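You operate a simulated robot arm through the tools that you are given. There is no shell and no other tool.

Carry out the task below with a simulated robot arm. There is one attempt and no reset: what you move stays moved.

Task
Push the key top in the jig home, clamp, unclamp and tape it.
Fine: clamp till glue squeezes out; blue tape across the wide end; leave the other tape and the blue knob.

Only the result counts: the job must be done as asked and must still hold three seconds after the hand-in. Knocking over, shifting, dropping, spilling or breaking anything else fails it.

Robot
A 6-joint arm with a two-finger gripper, fixed in place. Base frame: the origin is at the foot of the arm, x ahead of it, y to its left, z up; the work surface is at about z = 0.78. Readings come in m, rad, newtons and seconds.
With the tool pointing down near the work surface it reaches from about 0.1 to 0.7 m from the base axis. Its first joint turns from -1.152 to 1.152 rad. Payload 2.45 kg.
The tool frame sits at the grasp point between the pads (the TCP): z along the fingers, y along the line on which they close. The tips reach 0.03 m beyond it. Largest opening 0.106 m; the body of the gripper starts 0.079 m behind the TCP.
Orientation is that of the tool frame in the base frame, as a unit quaternion [x, y, z, w]. With the fingers straight down and closing along the base's y, the tool's x points along the base's -x, its y along +y and its z along -z.

Tools
- The arm moves only by the tool send_rows. Its argument "plan" is a list of rows, each an object of numbers (a shift or turn left out is 0, a gripper value left out holds the last): "hand": the gripper command, from -1 (fully open) to 1 (shut), values between in proportion; "dx", "dy", "dz": the shift along the base's x, y, z in m; "wx", "wy", "wz": the turn, a rotation vector about the base's x, y, z in rad. In form: [{"hand": .., "dx": .., "dy": .., "dz": .., "wx": .., "wy": .., "wz": ..}, ...]. A call has 1 to 20 rows; each row is the pose to reach, as a shift and turn from the pose commanded when the call began. Each row takes 0.2 s and may step no farther than 0.05 m and 0.15 rad from the row before; otherwise, or with a gripper value out of range, the whole call is refused. A pose out of reach is approached as far as the arm can. The call stops where the force on the tool passes 40 N (or 10 N more than at its start, if that is more) or the arm is blocked; 0.2 s more then pass. Each finger travels about 0.153 m/s and halts on what it meets, pressing with about 30 N; the grip force reading is that of the motor and also rises with nothing between the fingers. The clock runs only during rows and for 0.2 s after the last one: add rows that repeat a pose to give the fingers time. The reply holds the time, the measured pose of the TCP, the force on the tool along the base axes, the opening and the grip force, in the units named above and with some noise, with the torque about the TCP (base axes, N m) and any sound that the robot's microphone picked up, and new pictures: "show" is both (left out), scene, wrist or none.
- Cameras (640 x 400 px; columns grow to the right, rows downward): "scene" is fixed at [0.0756, 0.4355, 1.3988]; the picture's right is [-0.53, -0.85, 0.00], its down [-0.53, 0.33, -0.78] and it looks along [0.67, -0.41, -0.62] (base axes); focal length 347 px, centre (320, 200). "wrist" rides on the gripper at [0.076, -0.002, -0.106] in the tool frame; the picture's right is [0.02, 1.00, 0.00], its down [-0.78, 0.02, -0.62] and it looks along [-0.62, 0.01, 0.78] (tool axes); focal length 247 px, centre (320, 200). There is no depth. A picture from a camera that has moved, and an enlarged one, comes with that camera's place and axes in the base frame and with its lens.
- enlarge(camera, box): a new picture of the part [left, top, right, bottom] of that camera's present view, enlarged. No time passes.
- close_job(): hands the job in; it is judged then, once.

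Nothing tells you positions but the pictures and the camera data. Unless the task says otherwise, let go and move clear before handing in.

The tools are called after "Request:" as name(argument=value, ...) on one line, values as JSON. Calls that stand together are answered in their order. send_rows: Moves the arm, as the interface text tells. Its arguments: {"type":"object","properties":{"plan":{"type":"array"},"show":{"type":"string","enum":["both","scene","wrist","none"]}},"required":["plan"]} The other tools are called the same way: enlarge (camera, box) takes an enlarged picture of a part of a camera's view; close_job () hands the job in.

At the start:

```text
time: 0.0
tool_pos: [0.4179, 0.1701, 1.0979]
tool_rot: [0.0, 1.0, 0.001, 0.0]
contact_force: [-0.6, -0.3, 0.2]
torque: [-0.01, 0.0, 0.01]
opening: 0.1062
grip_force: 0.0
```

scene: 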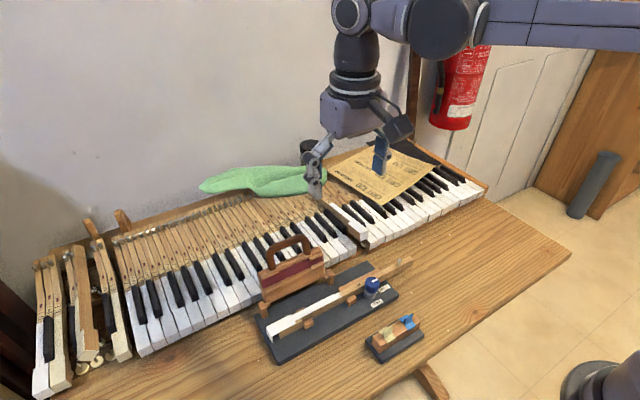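
wrist: 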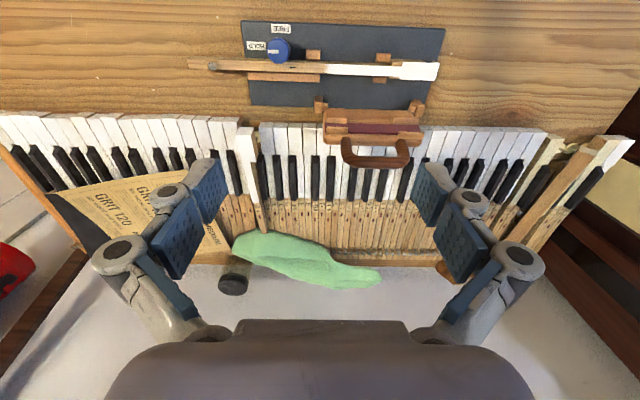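

I see a piano-key jig on a dark board with a blue knob, a clamp-like wooden item with a handle beside it, and a small stand with tapes. I'll look closer before moving.

Request:
enlarge(camera="scene", box=[240, 220, 440, 370])

Request:
enlarge(camera="wrist", box=[180, 10, 460, 180])

Request:
enlarge(camera="scene", box=[355, 300, 435, 365])

```text
2.67 times, centred on (340, 295) of scene
camera zoom: at [0.0756, 0.4355, 1.3988], right [-0.53, -0.85, 0.0], down [-0.53, 0.33, -0.78], along [0.67, -0.41, -0.62], focal length 925 px, centre (267, -53)
```

zoom: 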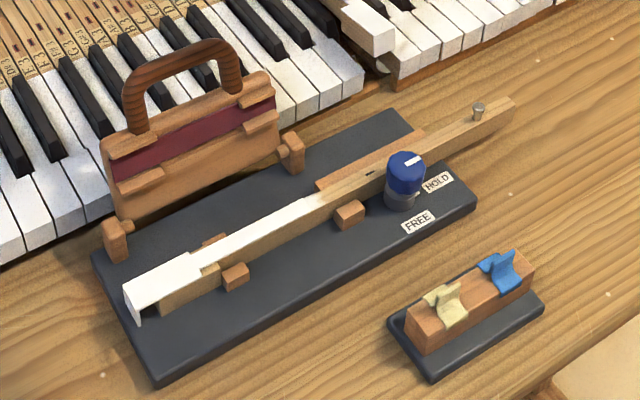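

```text
2.29 times, centred on (320, 95) of wrist
camera zoom: at [0.3418, 0.1699, 1.2051], right [-0.02, 1.0, 0.0], down [0.78, 0.02, 0.62], along [0.62, 0.01, -0.78], focal length 564 px, centre (320, 440)
```

zoom: 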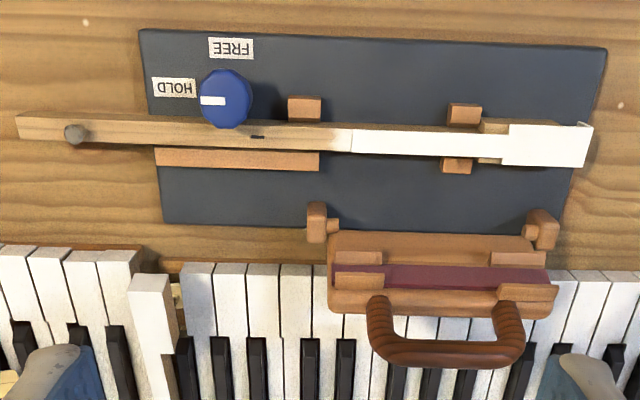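

```text
6.15 times, centred on (395, 332) of scene
camera zoom: at [0.0756, 0.4355, 1.3988], right [-0.53, -0.85, 0.0], down [-0.53, 0.33, -0.78], along [0.67, -0.41, -0.62], focal length 2134 px, centre (-142, -615)
```

zoom: 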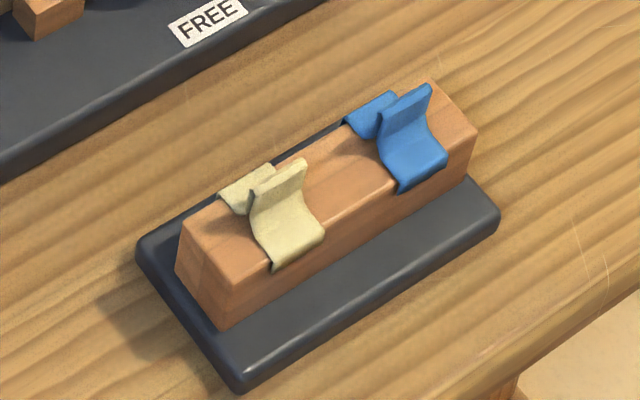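

The key lies along y in the jig (x≈0.42), its white top sitting some 10–15 mm out of home toward +y. The hinged clamp stands open on the +x side, and the tape stand is near (0.30, 0.13). I'll move back for better wrist views.

Request:
send_rows(plan=[{"hand": -1, "dx": -0.04, "dz": -0.02}, {"dx": -0.08, "dz": -0.04}, {"dx": -0.12, "dz": -0.06}, {"dx": -0.16, "dz": -0.08}, {"dx": -0.16, "dz": -0.08}])

```text
time: 1.2
tool_pos: [0.2569, 0.1675, 1.0193]
tool_rot: [0.0, 1.0, -0.001, 0.0]
contact_force: [0.5, 0.4, 0.5]
torque: [0.02, 0.02, 0.01]
opening: 0.1061
grip_force: 0.0
camera wrist: at [0.181, 0.1684, 1.1255], right [-0.02, 1.0, 0.0], down [0.78, 0.02, 0.62], along [0.62, 0.01, -0.78], focal length 247 px, centre (320, 200)
```

scene: 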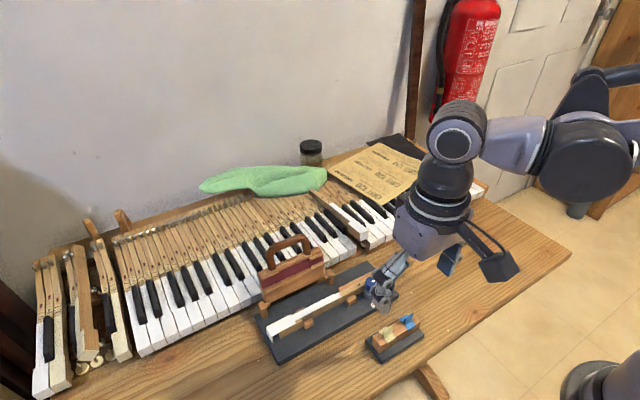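
wrist: 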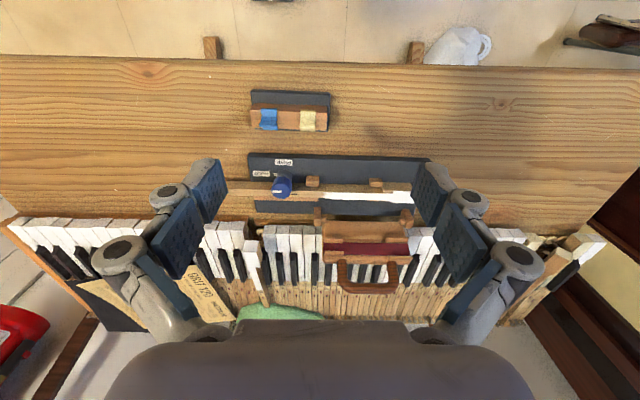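

The wrist view now shows everything: tape stand, jig and clamp. I'll enlarge each piece to measure.

Request:
enlarge(camera="wrist", box=[240, 80, 340, 142])

Request:
enlarge(camera="wrist", box=[240, 145, 440, 300])

Request:
enlarge(camera="scene", box=[250, 225, 345, 365])

```text
6.40 times, centred on (290, 111) of wrist
camera zoom: at [0.181, 0.1684, 1.1255], right [-0.02, 1.0, 0.0], down [0.78, 0.02, 0.62], along [0.62, 0.01, -0.78], focal length 1581 px, centre (512, 770)
```

zoom: 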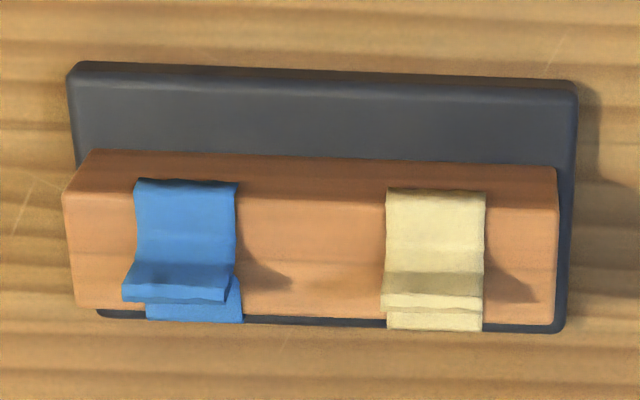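

```text
2.58 times, centred on (340, 222) of wrist
camera zoom: at [0.181, 0.1684, 1.1255], right [-0.02, 1.0, 0.0], down [0.78, 0.02, 0.62], along [0.62, 0.01, -0.78], focal length 637 px, centre (268, 142)
```

zoom: 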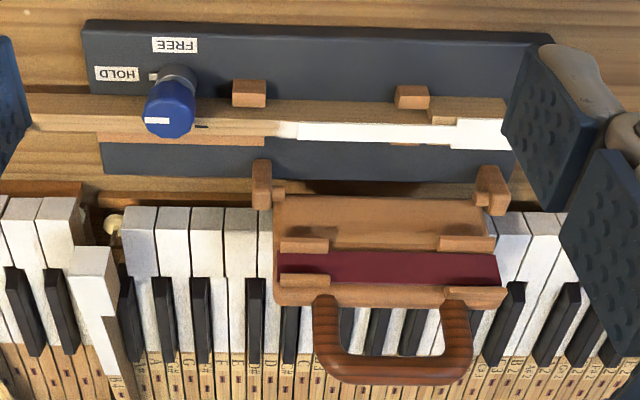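

```text
2.86 times, centred on (298, 295) of scene
camera zoom: at [0.0756, 0.4355, 1.3988], right [-0.53, -0.85, 0.0], down [-0.53, 0.33, -0.78], along [0.67, -0.41, -0.62], focal length 991 px, centre (384, -71)
```

zoom: 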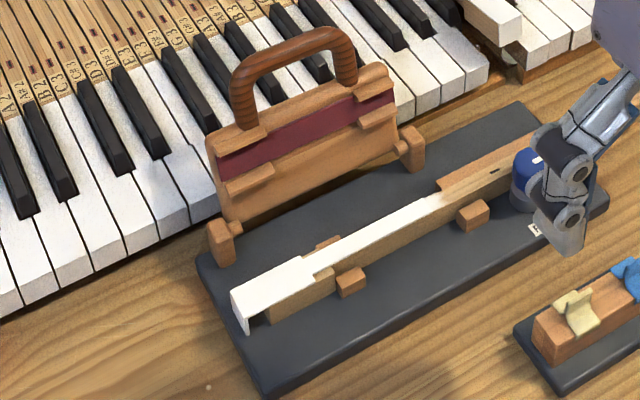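

Rough triangulation gives the clamp handle bar at about (0.497, 0.243, 0.930) and the hinge at about (0.466, 0.17–0.29, 0.816). I'll zoom in on the key's front end and the clamp.

Request:
enlarge(camera="scene", box=[256, 300, 326, 345])

Request:
enlarge(camera="scene", box=[254, 228, 334, 318])

Request:
enlarge(camera="wrist", box=[300, 160, 430, 240])

```text
8.89 times, centred on (291, 322) of scene
camera zoom: at [0.0756, 0.4355, 1.3988], right [-0.53, -0.85, 0.0], down [-0.53, 0.33, -0.78], along [0.67, -0.41, -0.62], focal length 3082 px, centre (578, -889)
```

zoom: 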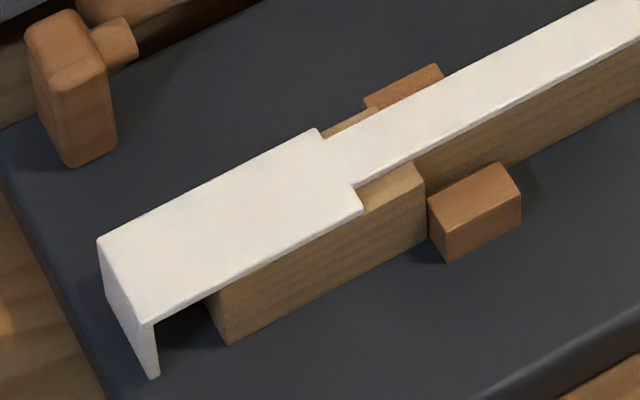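

```text
4.44 times, centred on (294, 273) of scene
camera zoom: at [0.0756, 0.4355, 1.3988], right [-0.53, -0.85, 0.0], down [-0.53, 0.33, -0.78], along [0.67, -0.41, -0.62], focal length 1541 px, centre (436, -124)
```

zoom: 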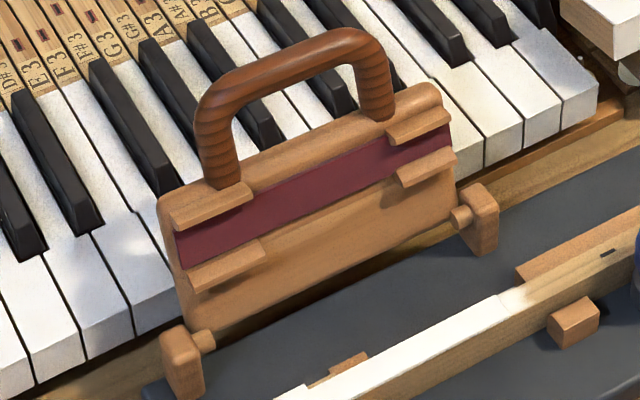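

```text
4.92 times, centred on (365, 200) of wrist
camera zoom: at [0.181, 0.1684, 1.1255], right [-0.02, 1.0, 0.0], down [0.78, 0.02, 0.62], along [0.62, 0.01, -0.78], focal length 1216 px, centre (98, 200)
```

zoom: 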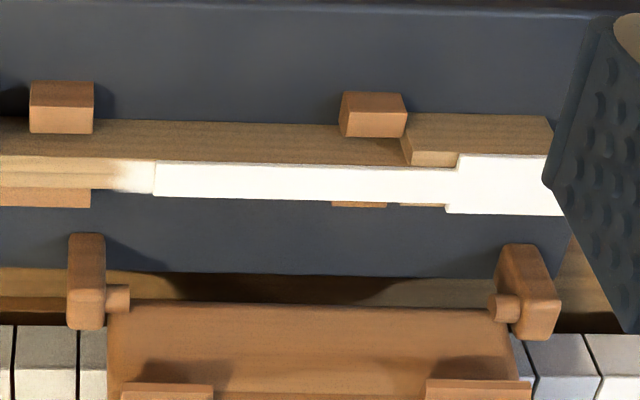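

The key top surface is near z≈0.817. Its front lip spans x≈0.412–0.435 at y≈0.335, and the wood front is at y≈0.321. I'll close the fingers, go outside the lip on the +y side and lower carefully.

Request:
send_rows(plan=[{"hand": 1, "dx": 0.024, "dy": 0.032}, {"dx": 0.048, "dy": 0.064}, {"dx": 0.072, "dy": 0.096}, {"dx": 0.096, "dy": 0.128}, {"dx": 0.12, "dy": 0.16}, {"dx": 0.144, "dy": 0.192}, {"dx": 0.167, "dy": 0.2175}, {"dx": 0.167, "dy": 0.2175, "dz": -0.04}, {"dx": 0.167, "dy": 0.2175, "dz": -0.08}, {"dx": 0.167, "dy": 0.2175, "dz": -0.12}, {"dx": 0.167, "dy": 0.2175, "dz": -0.12}])

```text
time: 3.6
tool_pos: [0.4246, 0.389, 0.8965]
tool_rot: [0.0, 1.0, 0.0, 0.0]
contact_force: [0.1, -0.8, -0.8]
torque: [0.02, 0.04, -0.03]
opening: 0.0
grip_force: 28.7
camera wrist: at [0.3494, 0.3888, 1.0033], right [-0.02, 1.0, 0.0], down [0.78, 0.02, 0.62], along [0.62, 0.01, -0.78], focal length 247 px, centre (320, 200)
```

scene: 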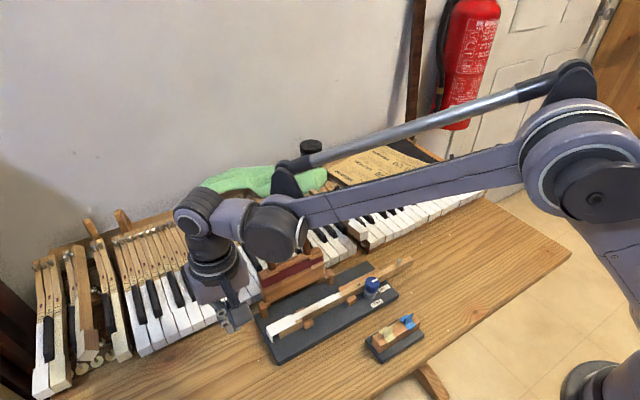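
wrist: 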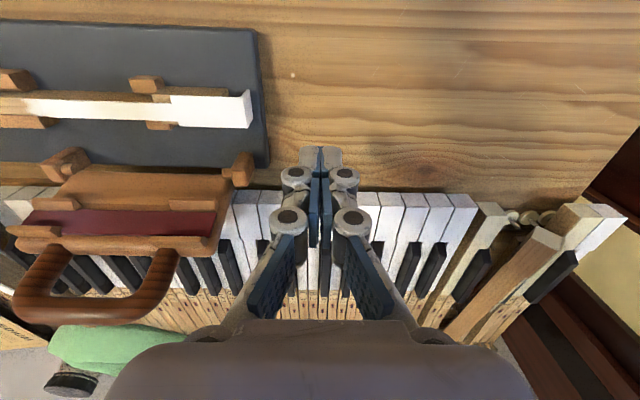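

The closed fingers are beyond the key's front end. I'll lower them so the tip is level with the key top and compare the two directly in the wrist view.

Request:
send_rows(plan=[{"hand": 1, "dz": -0.025}, {"dz": -0.05}, {"dz": -0.05}])

Request:
enlarge(camera="wrist", box=[160, 0, 400, 200])

Request:
enlarge(camera="scene", box=[190, 260, 330, 370])

```text
time: 4.4
tool_pos: [0.4267, 0.3879, 0.8472]
tool_rot: [0.0, 1.0, 0.0, 0.0]
contact_force: [0.7, 0.3, -0.9]
torque: [-0.01, 0.02, 0.0]
opening: 0.0
grip_force: 28.9
camera wrist: at [0.3503, 0.3883, 0.9545], right [-0.02, 1.0, 0.0], down [0.78, 0.02, 0.62], along [0.62, 0.01, -0.78], focal length 247 px, centre (320, 200)
```

scene: 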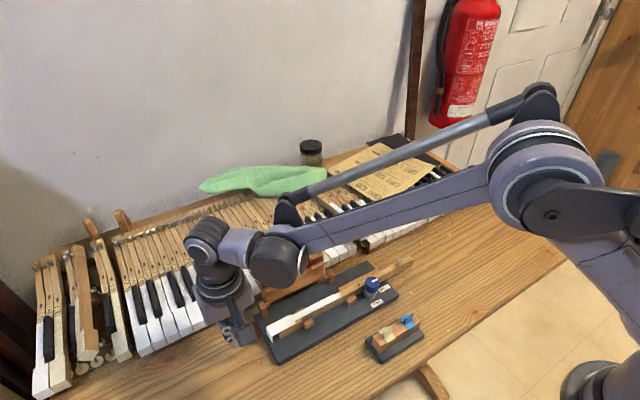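
wrist: 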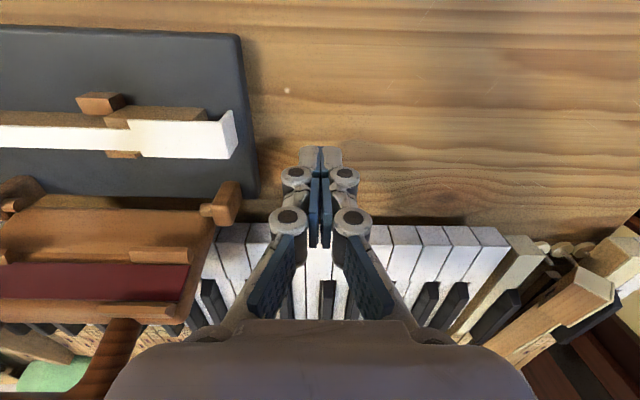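

```text
2.00 times, centred on (280, 100) of wrist
camera zoom: at [0.3503, 0.3883, 0.9545], right [-0.02, 1.0, 0.0], down [0.78, 0.02, 0.62], along [0.62, 0.01, -0.78], focal length 494 px, centre (400, 400)
```

zoom: 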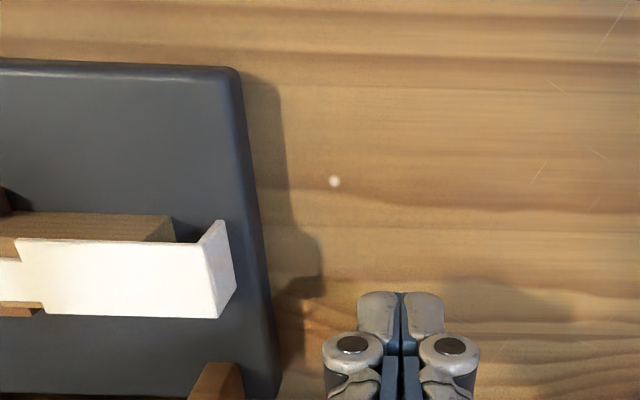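

```text
3.64 times, centred on (260, 315) of scene
camera zoom: at [0.0756, 0.4355, 1.3988], right [-0.53, -0.85, 0.0], down [-0.53, 0.33, -0.78], along [0.67, -0.41, -0.62], focal length 1261 px, centre (538, -218)
```

zoom: 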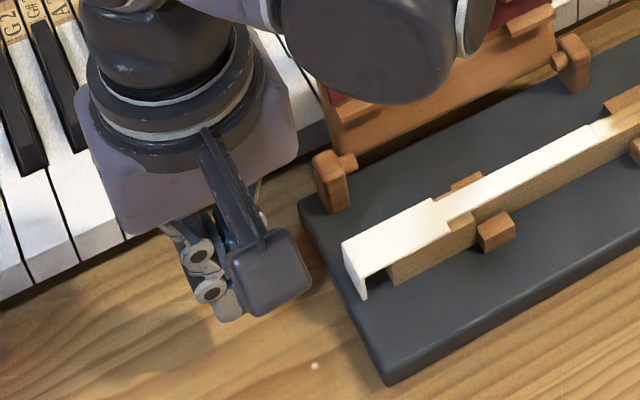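

In the wrist view the lip spans x≈0.400–0.4225, its end is at y≈0.337 and its top at z≈0.828. I'll centre on it and approach to just short of contact.

Request:
send_rows(plan=[{"hand": 1, "dx": -0.015, "dz": -0.003}, {"dx": -0.015, "dz": -0.003, "dy": -0.018}, {"dx": -0.015, "dz": -0.003, "dy": -0.034}, {"dx": -0.015, "dz": -0.003, "dy": -0.034}])

Request:
enlarge(camera="wrist", box=[160, 60, 400, 210])

Request:
enlarge(camera="scene", box=[210, 270, 330, 360])

```text
time: 5.4
tool_pos: [0.4085, 0.353, 0.8459]
tool_rot: [0.0, 1.0, -0.001, -0.001]
contact_force: [-0.1, 0.6, -0.1]
torque: [0.01, 0.01, 0.01]
opening: 0.0002
grip_force: 28.4
camera wrist: at [0.3328, 0.3522, 0.9529], right [-0.02, 1.0, 0.0], down [0.78, 0.02, 0.62], along [0.62, 0.01, -0.78], focal length 247 px, centre (320, 200)
```

scene: 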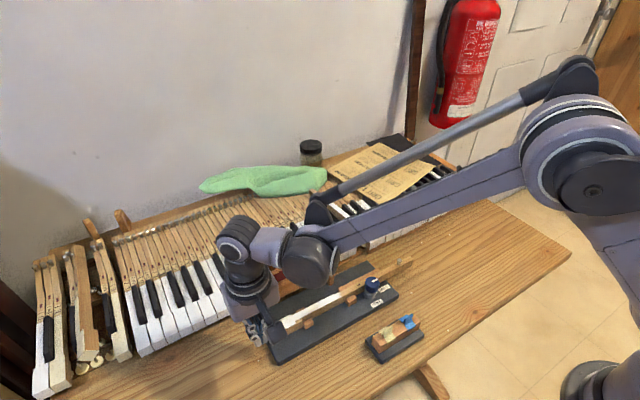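
wrist: 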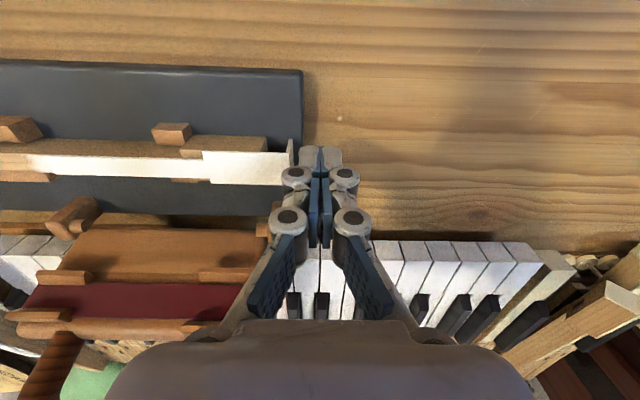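

```text
2.67 times, centred on (280, 135) of wrist
camera zoom: at [0.3328, 0.3522, 0.9529], right [-0.02, 1.0, 0.0], down [0.78, 0.02, 0.62], along [0.62, 0.01, -0.78], focal length 659 px, centre (427, 373)
```

zoom: 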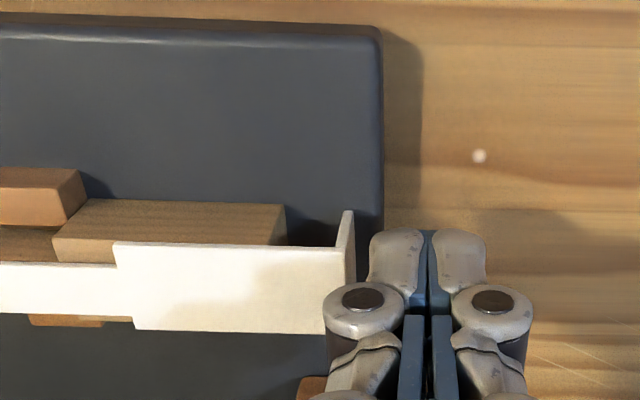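

```text
4.44 times, centred on (270, 315) of scene
camera zoom: at [0.0756, 0.4355, 1.3988], right [-0.53, -0.85, 0.0], down [-0.53, 0.33, -0.78], along [0.67, -0.41, -0.62], focal length 1541 px, centre (542, -311)
```

zoom: 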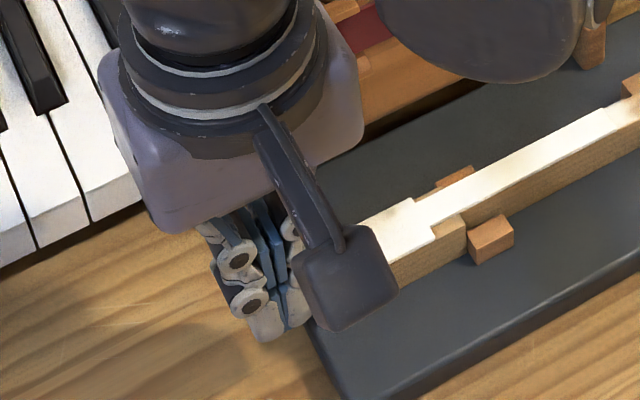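

About 3 mm remains to contact, then about 12 mm of travel until the lip meets the wood. I'll push in small steps and watch the force.

Request:
send_rows(plan=[{"hand": 1, "dy": -0.002}, {"dy": -0.004}, {"dy": -0.006}, {"dy": -0.008}, {"dy": -0.01}, {"dy": -0.012}])

Request:
enlarge(camera="wrist", box=[160, 60, 400, 210])

```text
time: 6.8
tool_pos: [0.4084, 0.3411, 0.8451]
tool_rot: [0.0, 1.0, 0.0, 0.0]
contact_force: [0.3, -0.3, 0.6]
torque: [-0.01, -0.04, 0.0]
opening: 0.0002
grip_force: 29.2
camera wrist: at [0.333, 0.3409, 0.9522], right [-0.02, 1.0, 0.0], down [0.78, 0.02, 0.62], along [0.62, 0.01, -0.78], focal length 247 px, centre (320, 200)
```

scene: 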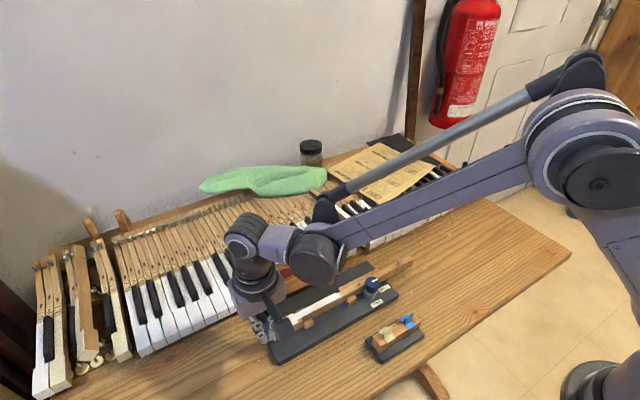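
wrist: 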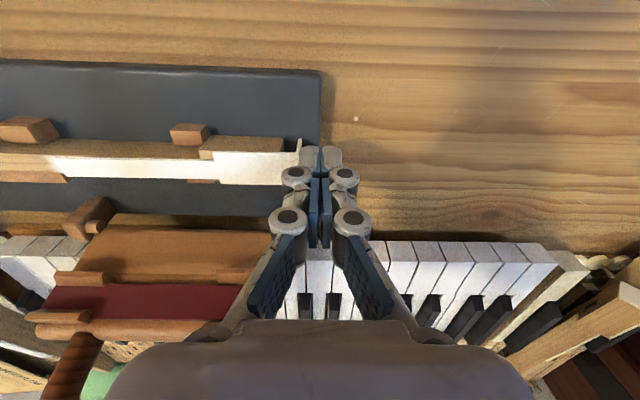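

```text
2.67 times, centred on (280, 135) of wrist
camera zoom: at [0.333, 0.3409, 0.9522], right [-0.02, 1.0, 0.0], down [0.78, 0.02, 0.62], along [0.62, 0.01, -0.78], focal length 659 px, centre (427, 373)
```

zoom: 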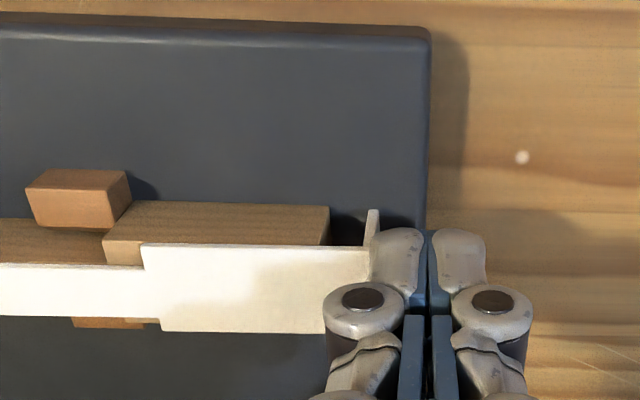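

The lip is in contact and moving, with about 8 mm left. I'll keep pushing in finer steps until the force rises.

Request:
send_rows(plan=[{"hand": 1, "dy": -0.002}, {"dy": -0.004}, {"dy": -0.006}, {"dy": -0.007}, {"dy": -0.008}, {"dy": -0.009}])

Request:
enlarge(camera="wrist", box=[160, 60, 400, 210])

```text
time: 8.2
tool_pos: [0.4099, 0.3315, 0.8448]
tool_rot: [0.0, 1.0, 0.001, 0.0]
contact_force: [0.2, -0.1, -0.6]
torque: [0.02, 0.02, 0.01]
opening: 0.0
grip_force: 28.6
camera wrist: at [0.334, 0.3311, 0.9525], right [-0.02, 1.0, 0.0], down [0.78, 0.02, 0.62], along [0.62, 0.01, -0.78], focal length 247 px, centre (320, 200)
```

scene: 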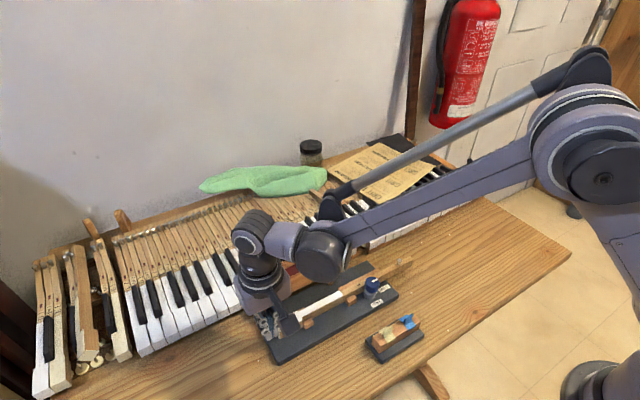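
wrist: 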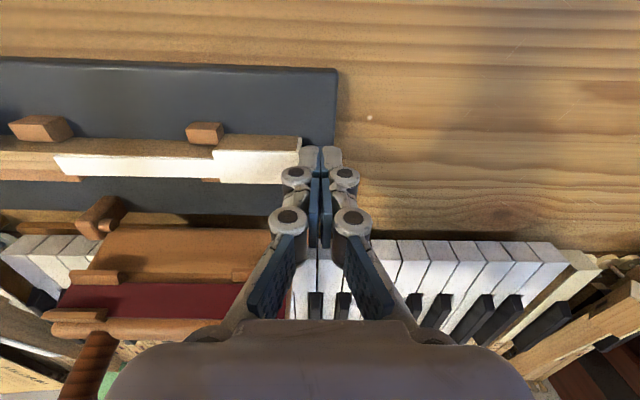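

```text
2.67 times, centred on (280, 135) of wrist
camera zoom: at [0.334, 0.3311, 0.9525], right [-0.02, 1.0, 0.0], down [0.78, 0.02, 0.62], along [0.62, 0.01, -0.78], focal length 659 px, centre (427, 373)
```

zoom: 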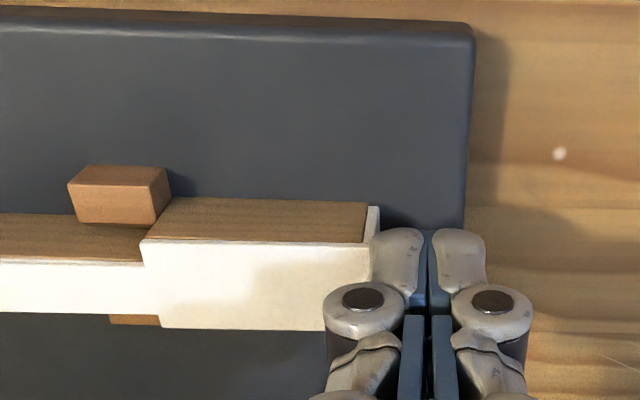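

The lip looks almost against the wood front, and the shoulders line up. I'll nudge in half-millimetre steps to feel the stop.

Request:
send_rows(plan=[{"hand": 1, "dy": -0.0005}, {"dy": -0.001}], show="none")

```text
time: 8.8
tool_pos: [0.4107, 0.3307, 0.8453]
tool_rot: [0.0, 1.0, 0.0, 0.0]
contact_force: [0.1, 0.0, 0.6]
torque: [0.04, -0.03, 0.02]
opening: 0.0002
grip_force: 29.1
```

Request:
send_rows(plan=[{"hand": 1, "dy": -0.0005}, {"dy": -0.001}], show="wrist")

Request:
enlarge(camera="wrist", box=[200, 110, 330, 200])

```text
time: 9.4
tool_pos: [0.4094, 0.3308, 0.845]
tool_rot: [0.0, 1.0, 0.0, 0.0]
contact_force: [-0.4, 0.7, -1.0]
torque: [0.0, 0.01, -0.01]
opening: 0.0001
grip_force: 28.5
camera wrist: at [0.334, 0.331, 0.9519], right [-0.02, 1.0, 0.0], down [0.78, 0.02, 0.62], along [0.62, 0.01, -0.78], focal length 247 px, centre (320, 200)
```

wrist: 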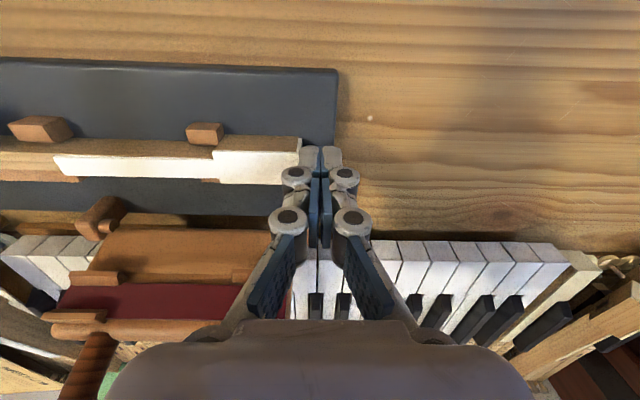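

```text
4.44 times, centred on (265, 155) of wrist
camera zoom: at [0.334, 0.331, 0.9519], right [-0.02, 1.0, 0.0], down [0.78, 0.02, 0.62], along [0.62, 0.01, -0.78], focal length 1098 px, centre (564, 400)
```

zoom: 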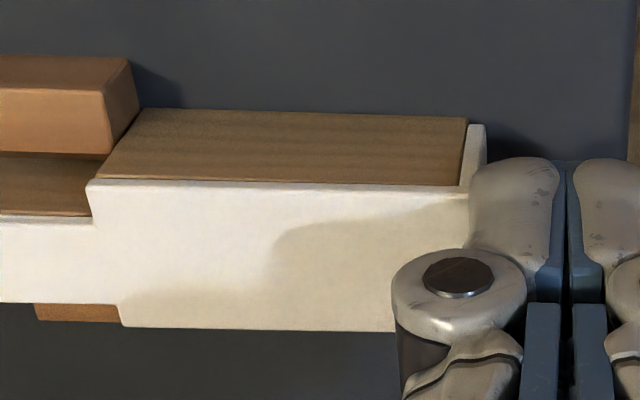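

The lip is flush with the wood as far as I can see. I'll press another 2 mm to confirm a hard stop.

Request:
send_rows(plan=[{"hand": 1, "dy": -0.001}, {"dy": -0.002}, {"dy": -0.002}], show="wrist")

Request:
enlarge(camera="wrist", box=[200, 110, 330, 200])

```text
time: 10.2
tool_pos: [0.4101, 0.3306, 0.8453]
tool_rot: [0.0, 1.0, 0.001, 0.0]
contact_force: [0.3, 6.9, 1.5]
torque: [0.14, -0.05, -0.03]
opening: 0.0
grip_force: 28.8
camera wrist: at [0.333, 0.3299, 0.9518], right [-0.02, 1.0, 0.0], down [0.78, 0.02, 0.62], along [0.62, 0.01, -0.78], focal length 247 px, centre (320, 200)
```

wrist: 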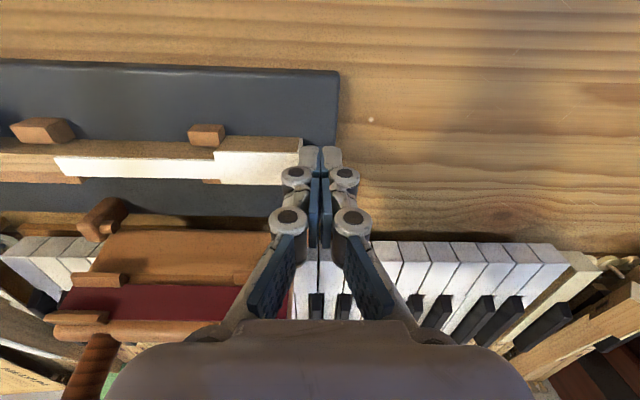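

```text
4.44 times, centred on (265, 155) of wrist
camera zoom: at [0.333, 0.3299, 0.9518], right [-0.02, 1.0, 0.0], down [0.78, 0.02, 0.62], along [0.62, 0.01, -0.78], focal length 1098 px, centre (564, 400)
```

zoom: 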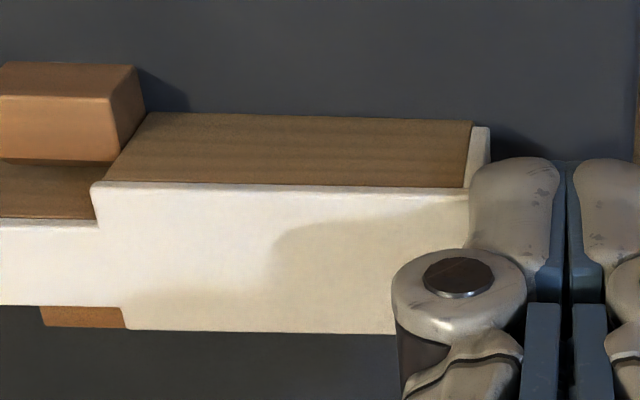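

The force rose to 7 N at a fixed position, so the key top is home. I'll back off, rise, and turn the gripper 90° above the clamp handle so the fingers close along x.

Request:
send_rows(plan=[{"hand": 1, "dy": 0.02}, {"dy": 0.03, "dz": 0.03}, {"dy": 0.03, "dz": 0.075}, {"dy": 0.03, "dz": 0.12}, {"dy": 0.03, "dz": 0.16}, {"dy": 0.02, "dz": 0.185, "wz": 0.143}, {"hand": 0, "dx": 0.01, "dy": 0.01, "dz": 0.185, "wz": 0.286}, {"dx": 0.02, "dy": 0.0, "dz": 0.185, "wz": 0.428}, {"dx": 0.03, "dy": -0.01, "dz": 0.185, "wz": 0.571}, {"dx": 0.04, "dy": -0.02, "dz": 0.185, "wz": 0.714}, {"dx": 0.05, "dy": -0.03, "dz": 0.185, "wz": 0.857}, {"dx": 0.06, "dy": -0.04, "dz": 0.185, "wz": 1.0}, {"dx": 0.07, "dy": -0.05, "dz": 0.185, "wz": 1.143}, {"dx": 0.08, "dy": -0.06, "dz": 0.185, "wz": 1.285}, {"dx": 0.0875, "dy": -0.07, "dz": 0.185, "wz": 1.428}, {"dx": 0.0875, "dy": -0.085, "dz": 0.185, "wz": 1.5708}, {"dx": 0.0875, "dy": -0.085, "dz": 0.185, "wz": 1.5708}])

Request:
enlarge(camera="wrist", box=[160, 50, 480, 250])

```text
time: 13.8
tool_pos: [0.4969, 0.2444, 1.0312]
tool_rot: [0.708, -0.706, 0.0, 0.0]
contact_force: [1.1, 0.6, -1.0]
torque: [0.01, 0.0, -0.03]
opening: 0.0531
grip_force: 0.0
camera wrist: at [0.4985, 0.1691, 1.1369], right [-1.0, -0.02, 0.0], down [-0.02, 0.78, 0.62], along [-0.01, 0.62, -0.78], focal length 247 px, centre (320, 200)
```

scene: 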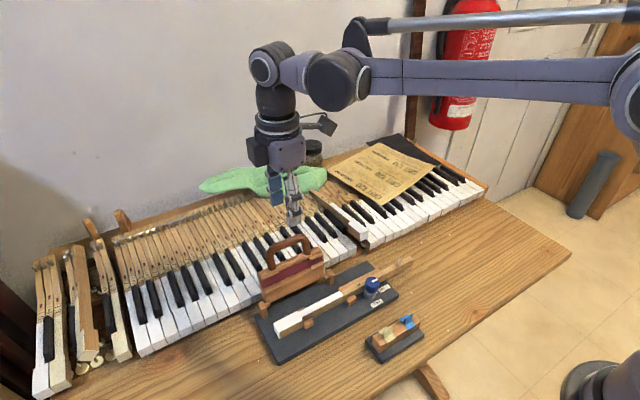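
wrist: 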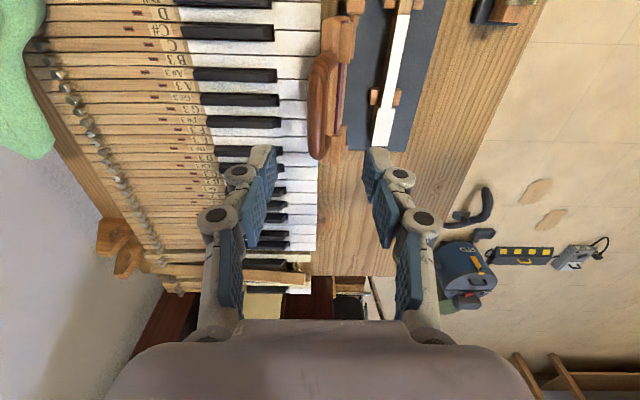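

```text
2.00 times, centred on (320, 150) of wrist
camera zoom: at [0.4985, 0.1691, 1.1369], right [-1.0, -0.02, 0.0], down [-0.02, 0.78, 0.62], along [-0.01, 0.62, -0.78], focal length 494 px, centre (320, 300)
```

zoom: 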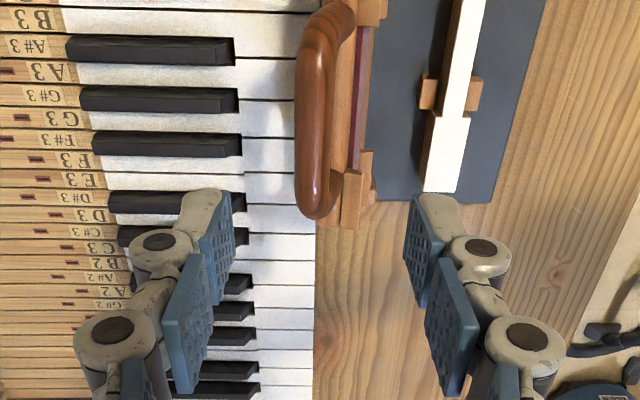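

The handle bar sits centred between the fingers at x≈0.498, y 0.20–0.28. I'll lower over it without gripping yet.

Request:
send_rows(plan=[{"hand": 0, "dx": 0.001, "dz": -0.03}, {"dx": 0.001, "dz": -0.06}, {"dx": 0.001, "dz": -0.084}, {"dx": 0.001, "dz": -0.084}])

Request:
enlarge(camera="wrist", box=[160, 50, 480, 250])

Request:
enlarge(camera="scene", box=[230, 200, 350, 320])

```text
time: 14.8
tool_pos: [0.4994, 0.2421, 0.9449]
tool_rot: [0.707, -0.707, 0.0, 0.0]
contact_force: [-0.3, -0.4, -0.1]
torque: [0.03, 0.0, 0.01]
opening: 0.0529
grip_force: 0.1
camera wrist: at [0.5012, 0.1675, 1.0524], right [-1.0, -0.02, 0.0], down [-0.02, 0.78, 0.62], along [-0.01, 0.62, -0.78], focal length 247 px, centre (320, 200)
```

scene: 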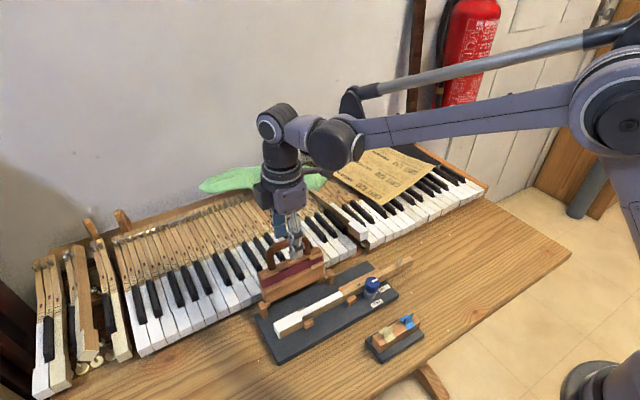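
wrist: 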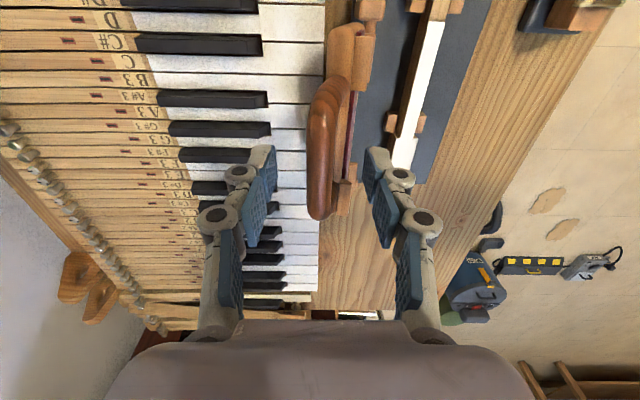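

```text
2.00 times, centred on (320, 150) of wrist
camera zoom: at [0.5012, 0.1675, 1.0524], right [-1.0, -0.02, 0.0], down [-0.02, 0.78, 0.62], along [-0.01, 0.62, -0.78], focal length 494 px, centre (320, 300)
```

zoom: 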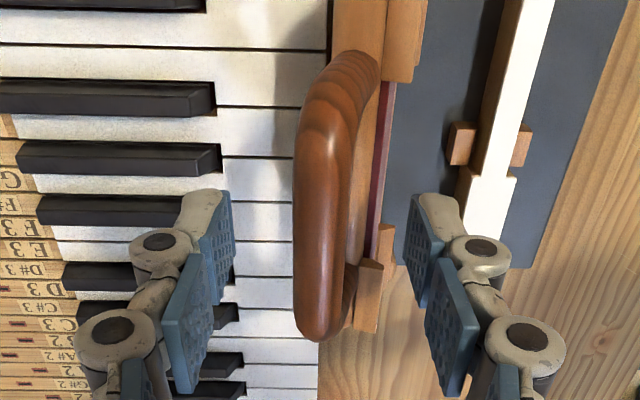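

```text
3.33 times, centred on (290, 260) of scene
camera zoom: at [0.0756, 0.4355, 1.3988], right [-0.53, -0.85, 0.0], down [-0.53, 0.33, -0.78], along [0.67, -0.41, -0.62], focal length 1156 px, centre (420, 0)
```

zoom: 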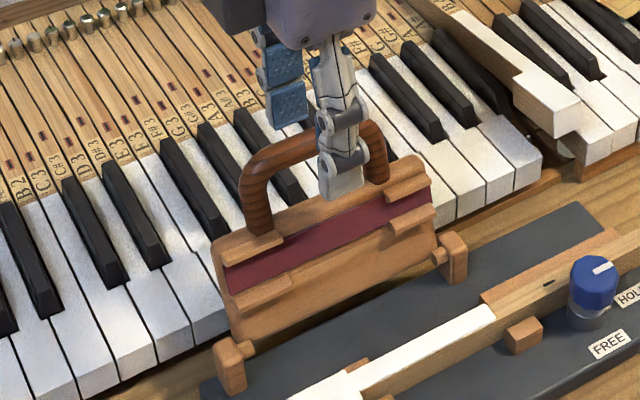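

The fingers straddle the bar, which sits about 15 mm below the TCP. I'll close on it now.

Request:
send_rows(plan=[{"hand": 1}, {"hand": 1}, {"hand": 1}])

Request:
enlarge(camera="wrist", box=[160, 50, 480, 250])

```text
time: 15.6
tool_pos: [0.4994, 0.2427, 0.9453]
tool_rot: [0.707, -0.707, 0.001, 0.0]
contact_force: [0.6, 0.8, 1.6]
torque: [-0.01, -0.03, -0.43]
opening: 0.0148
grip_force: 29.8
camera wrist: at [0.5012, 0.1675, 1.0527], right [-1.0, -0.02, 0.0], down [-0.02, 0.78, 0.62], along [-0.01, 0.62, -0.78], focal length 247 px, centre (320, 200)
```

scene: 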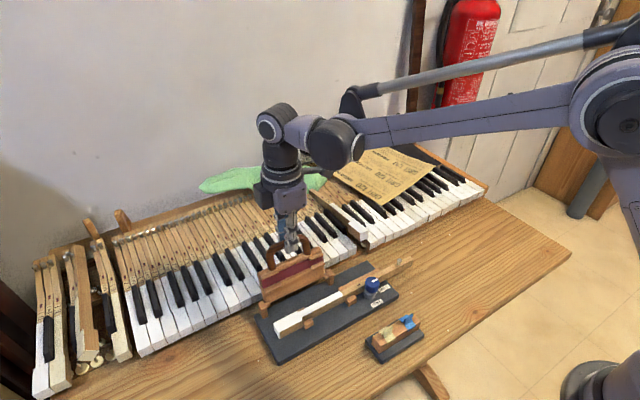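
wrist: 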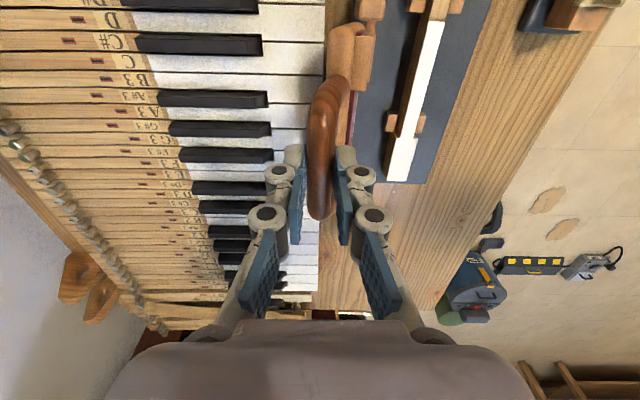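

```text
2.00 times, centred on (320, 150) of wrist
camera zoom: at [0.5012, 0.1675, 1.0527], right [-1.0, -0.02, 0.0], down [-0.02, 0.78, 0.62], along [-0.01, 0.62, -0.78], focal length 494 px, centre (320, 300)
```

zoom: 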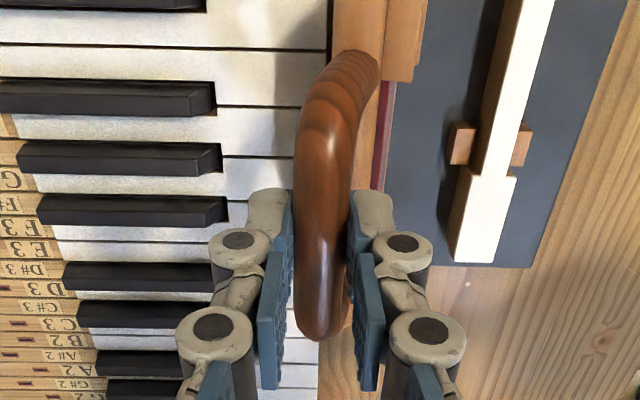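

The bar is gripped (15 mm diameter). I'll swing it about the hinge at roughly (0.463, z 0.825) with radius ≈0.111, starting with the first part to check the force.

Request:
send_rows(plan=[{"hand": 1, "dx": -0.0086, "dz": 0.0026}, {"dx": -0.0172, "dz": 0.0045}, {"dx": -0.0268, "dz": 0.0057}, {"dx": -0.0365, "dz": 0.0062}, {"dx": -0.0462, "dz": 0.0057}, {"dx": -0.0558, "dz": 0.0045}])

Request:
enlarge(camera="wrist", box=[160, 50, 480, 250])

Request:
enlarge(camera="scene", box=[230, 200, 350, 320])

```text
time: 17.0
tool_pos: [0.444, 0.2427, 0.9504]
tool_rot: [-0.706, 0.708, 0.001, 0.0]
contact_force: [1.8, -3.3, 0.6]
torque: [0.1, -0.15, -0.2]
opening: 0.015
grip_force: 30.4
camera wrist: at [0.445, 0.1685, 1.0577], right [-1.0, -0.02, 0.0], down [-0.02, 0.78, 0.62], along [-0.01, 0.62, -0.78], focal length 247 px, centre (320, 200)
```

scene: 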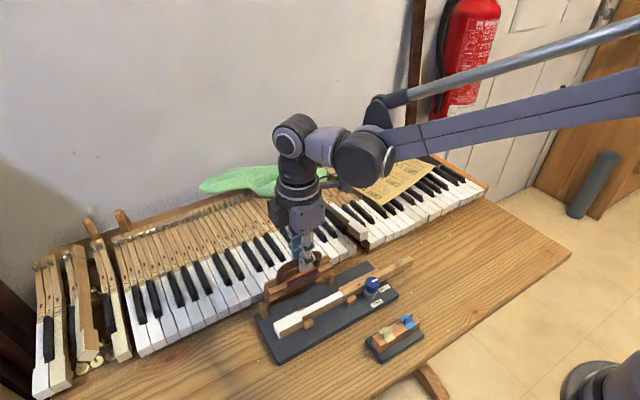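
wrist: 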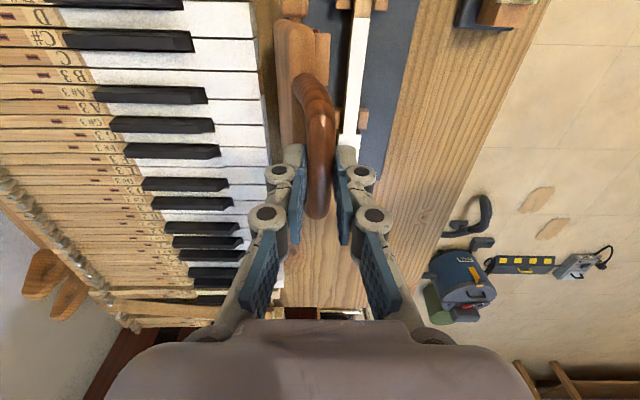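

```text
2.00 times, centred on (320, 150) of wrist
camera zoom: at [0.445, 0.1685, 1.0577], right [-1.0, -0.02, 0.0], down [-0.02, 0.78, 0.62], along [-0.01, 0.62, -0.78], focal length 494 px, centre (320, 300)
```

zoom: 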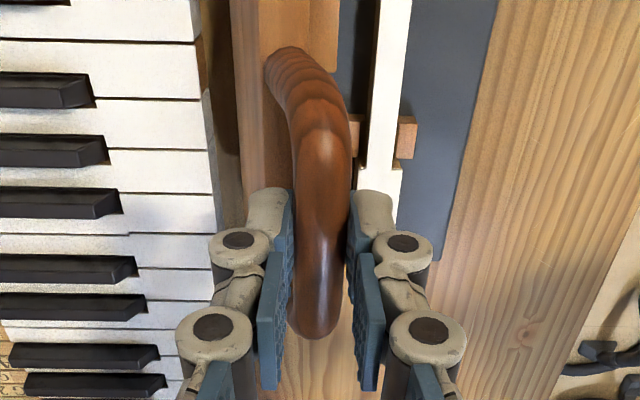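

```text
3.33 times, centred on (290, 260) of scene
camera zoom: at [0.0757, 0.4354, 1.3989], right [-0.53, -0.85, 0.0], down [-0.53, 0.33, -0.78], along [0.67, -0.41, -0.62], focal length 1156 px, centre (420, 0)
```

zoom: 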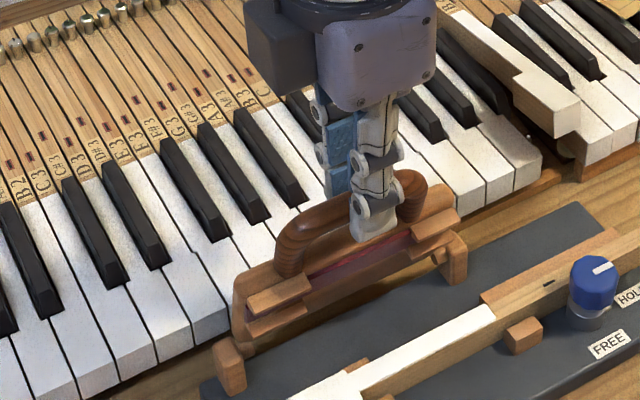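

The clamp swings smoothly with small forces. I'll continue the arc to about 60° and check.

Request:
send_rows(plan=[{"hand": 1, "dx": -0.0094, "dz": -0.002}, {"dx": -0.0187, "dz": -0.005}, {"dx": -0.0276, "dz": -0.0087}, {"dx": -0.0362, "dz": -0.0132}, {"dx": -0.0443, "dz": -0.0184}, {"dx": -0.052, "dz": -0.0243}, {"dx": -0.0591, "dz": -0.0309}, {"dx": -0.0657, "dz": -0.038}, {"dx": -0.0715, "dz": -0.0457}, {"dx": -0.0768, "dz": -0.0538}, {"dx": -0.0768, "dz": -0.0538}])

Request:
enlarge(camera="wrist", box=[160, 50, 480, 250])

Request:
enlarge(camera="scene", box=[240, 220, 380, 360])

```text
time: 19.4
tool_pos: [0.3653, 0.2453, 0.8971]
tool_rot: [0.708, -0.707, 0.0, 0.0]
contact_force: [11.3, 3.8, -1.0]
torque: [-0.18, -0.29, -0.03]
opening: 0.0154
grip_force: 30.0
camera wrist: at [0.3671, 0.1696, 1.0032], right [-1.0, -0.02, 0.0], down [-0.02, 0.78, 0.62], along [-0.01, 0.62, -0.78], focal length 247 px, centre (320, 200)
```

scene: 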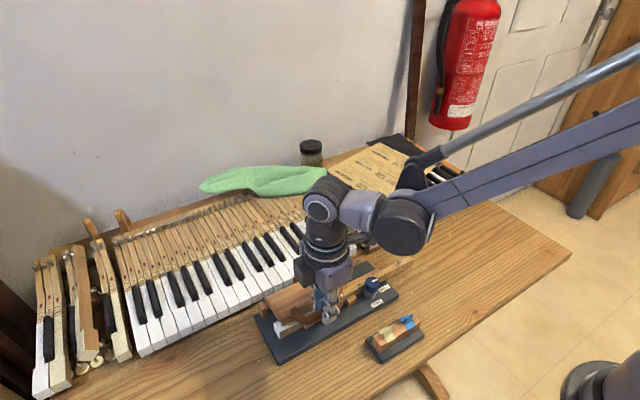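
wrist: 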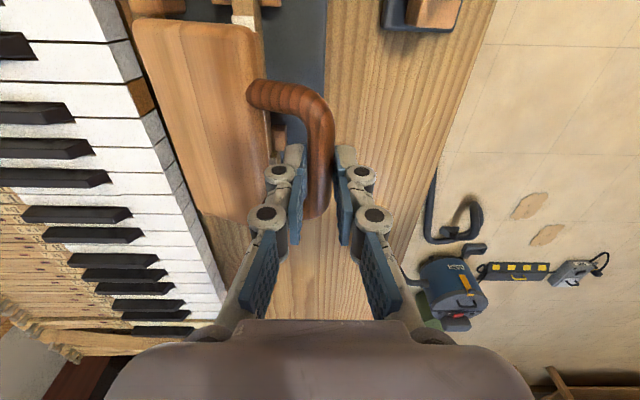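

```text
2.00 times, centred on (320, 150) of wrist
camera zoom: at [0.3671, 0.1696, 1.0032], right [-1.0, -0.02, 0.0], down [-0.02, 0.78, 0.62], along [-0.01, 0.62, -0.78], focal length 494 px, centre (320, 300)
```

zoom: 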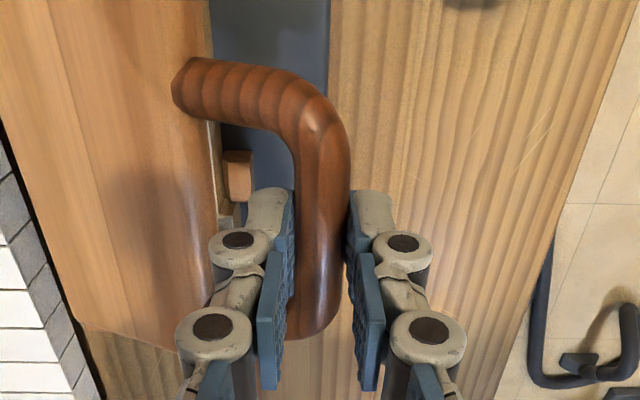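

```text
2.86 times, centred on (310, 290) of scene
camera zoom: at [0.0759, 0.4357, 1.3988], right [-0.53, -0.85, 0.0], down [-0.53, 0.33, -0.78], along [0.67, -0.41, -0.62], focal length 991 px, centre (349, -57)
```

zoom: 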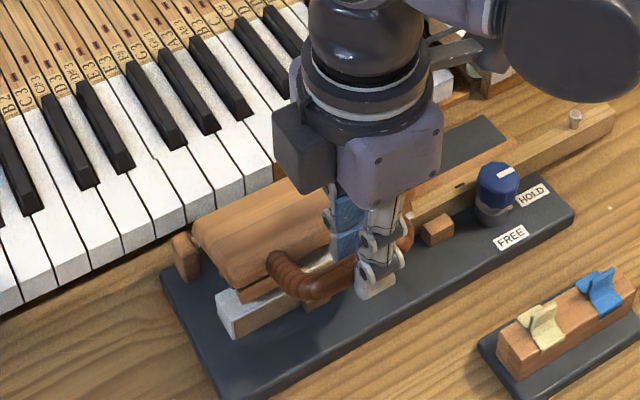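

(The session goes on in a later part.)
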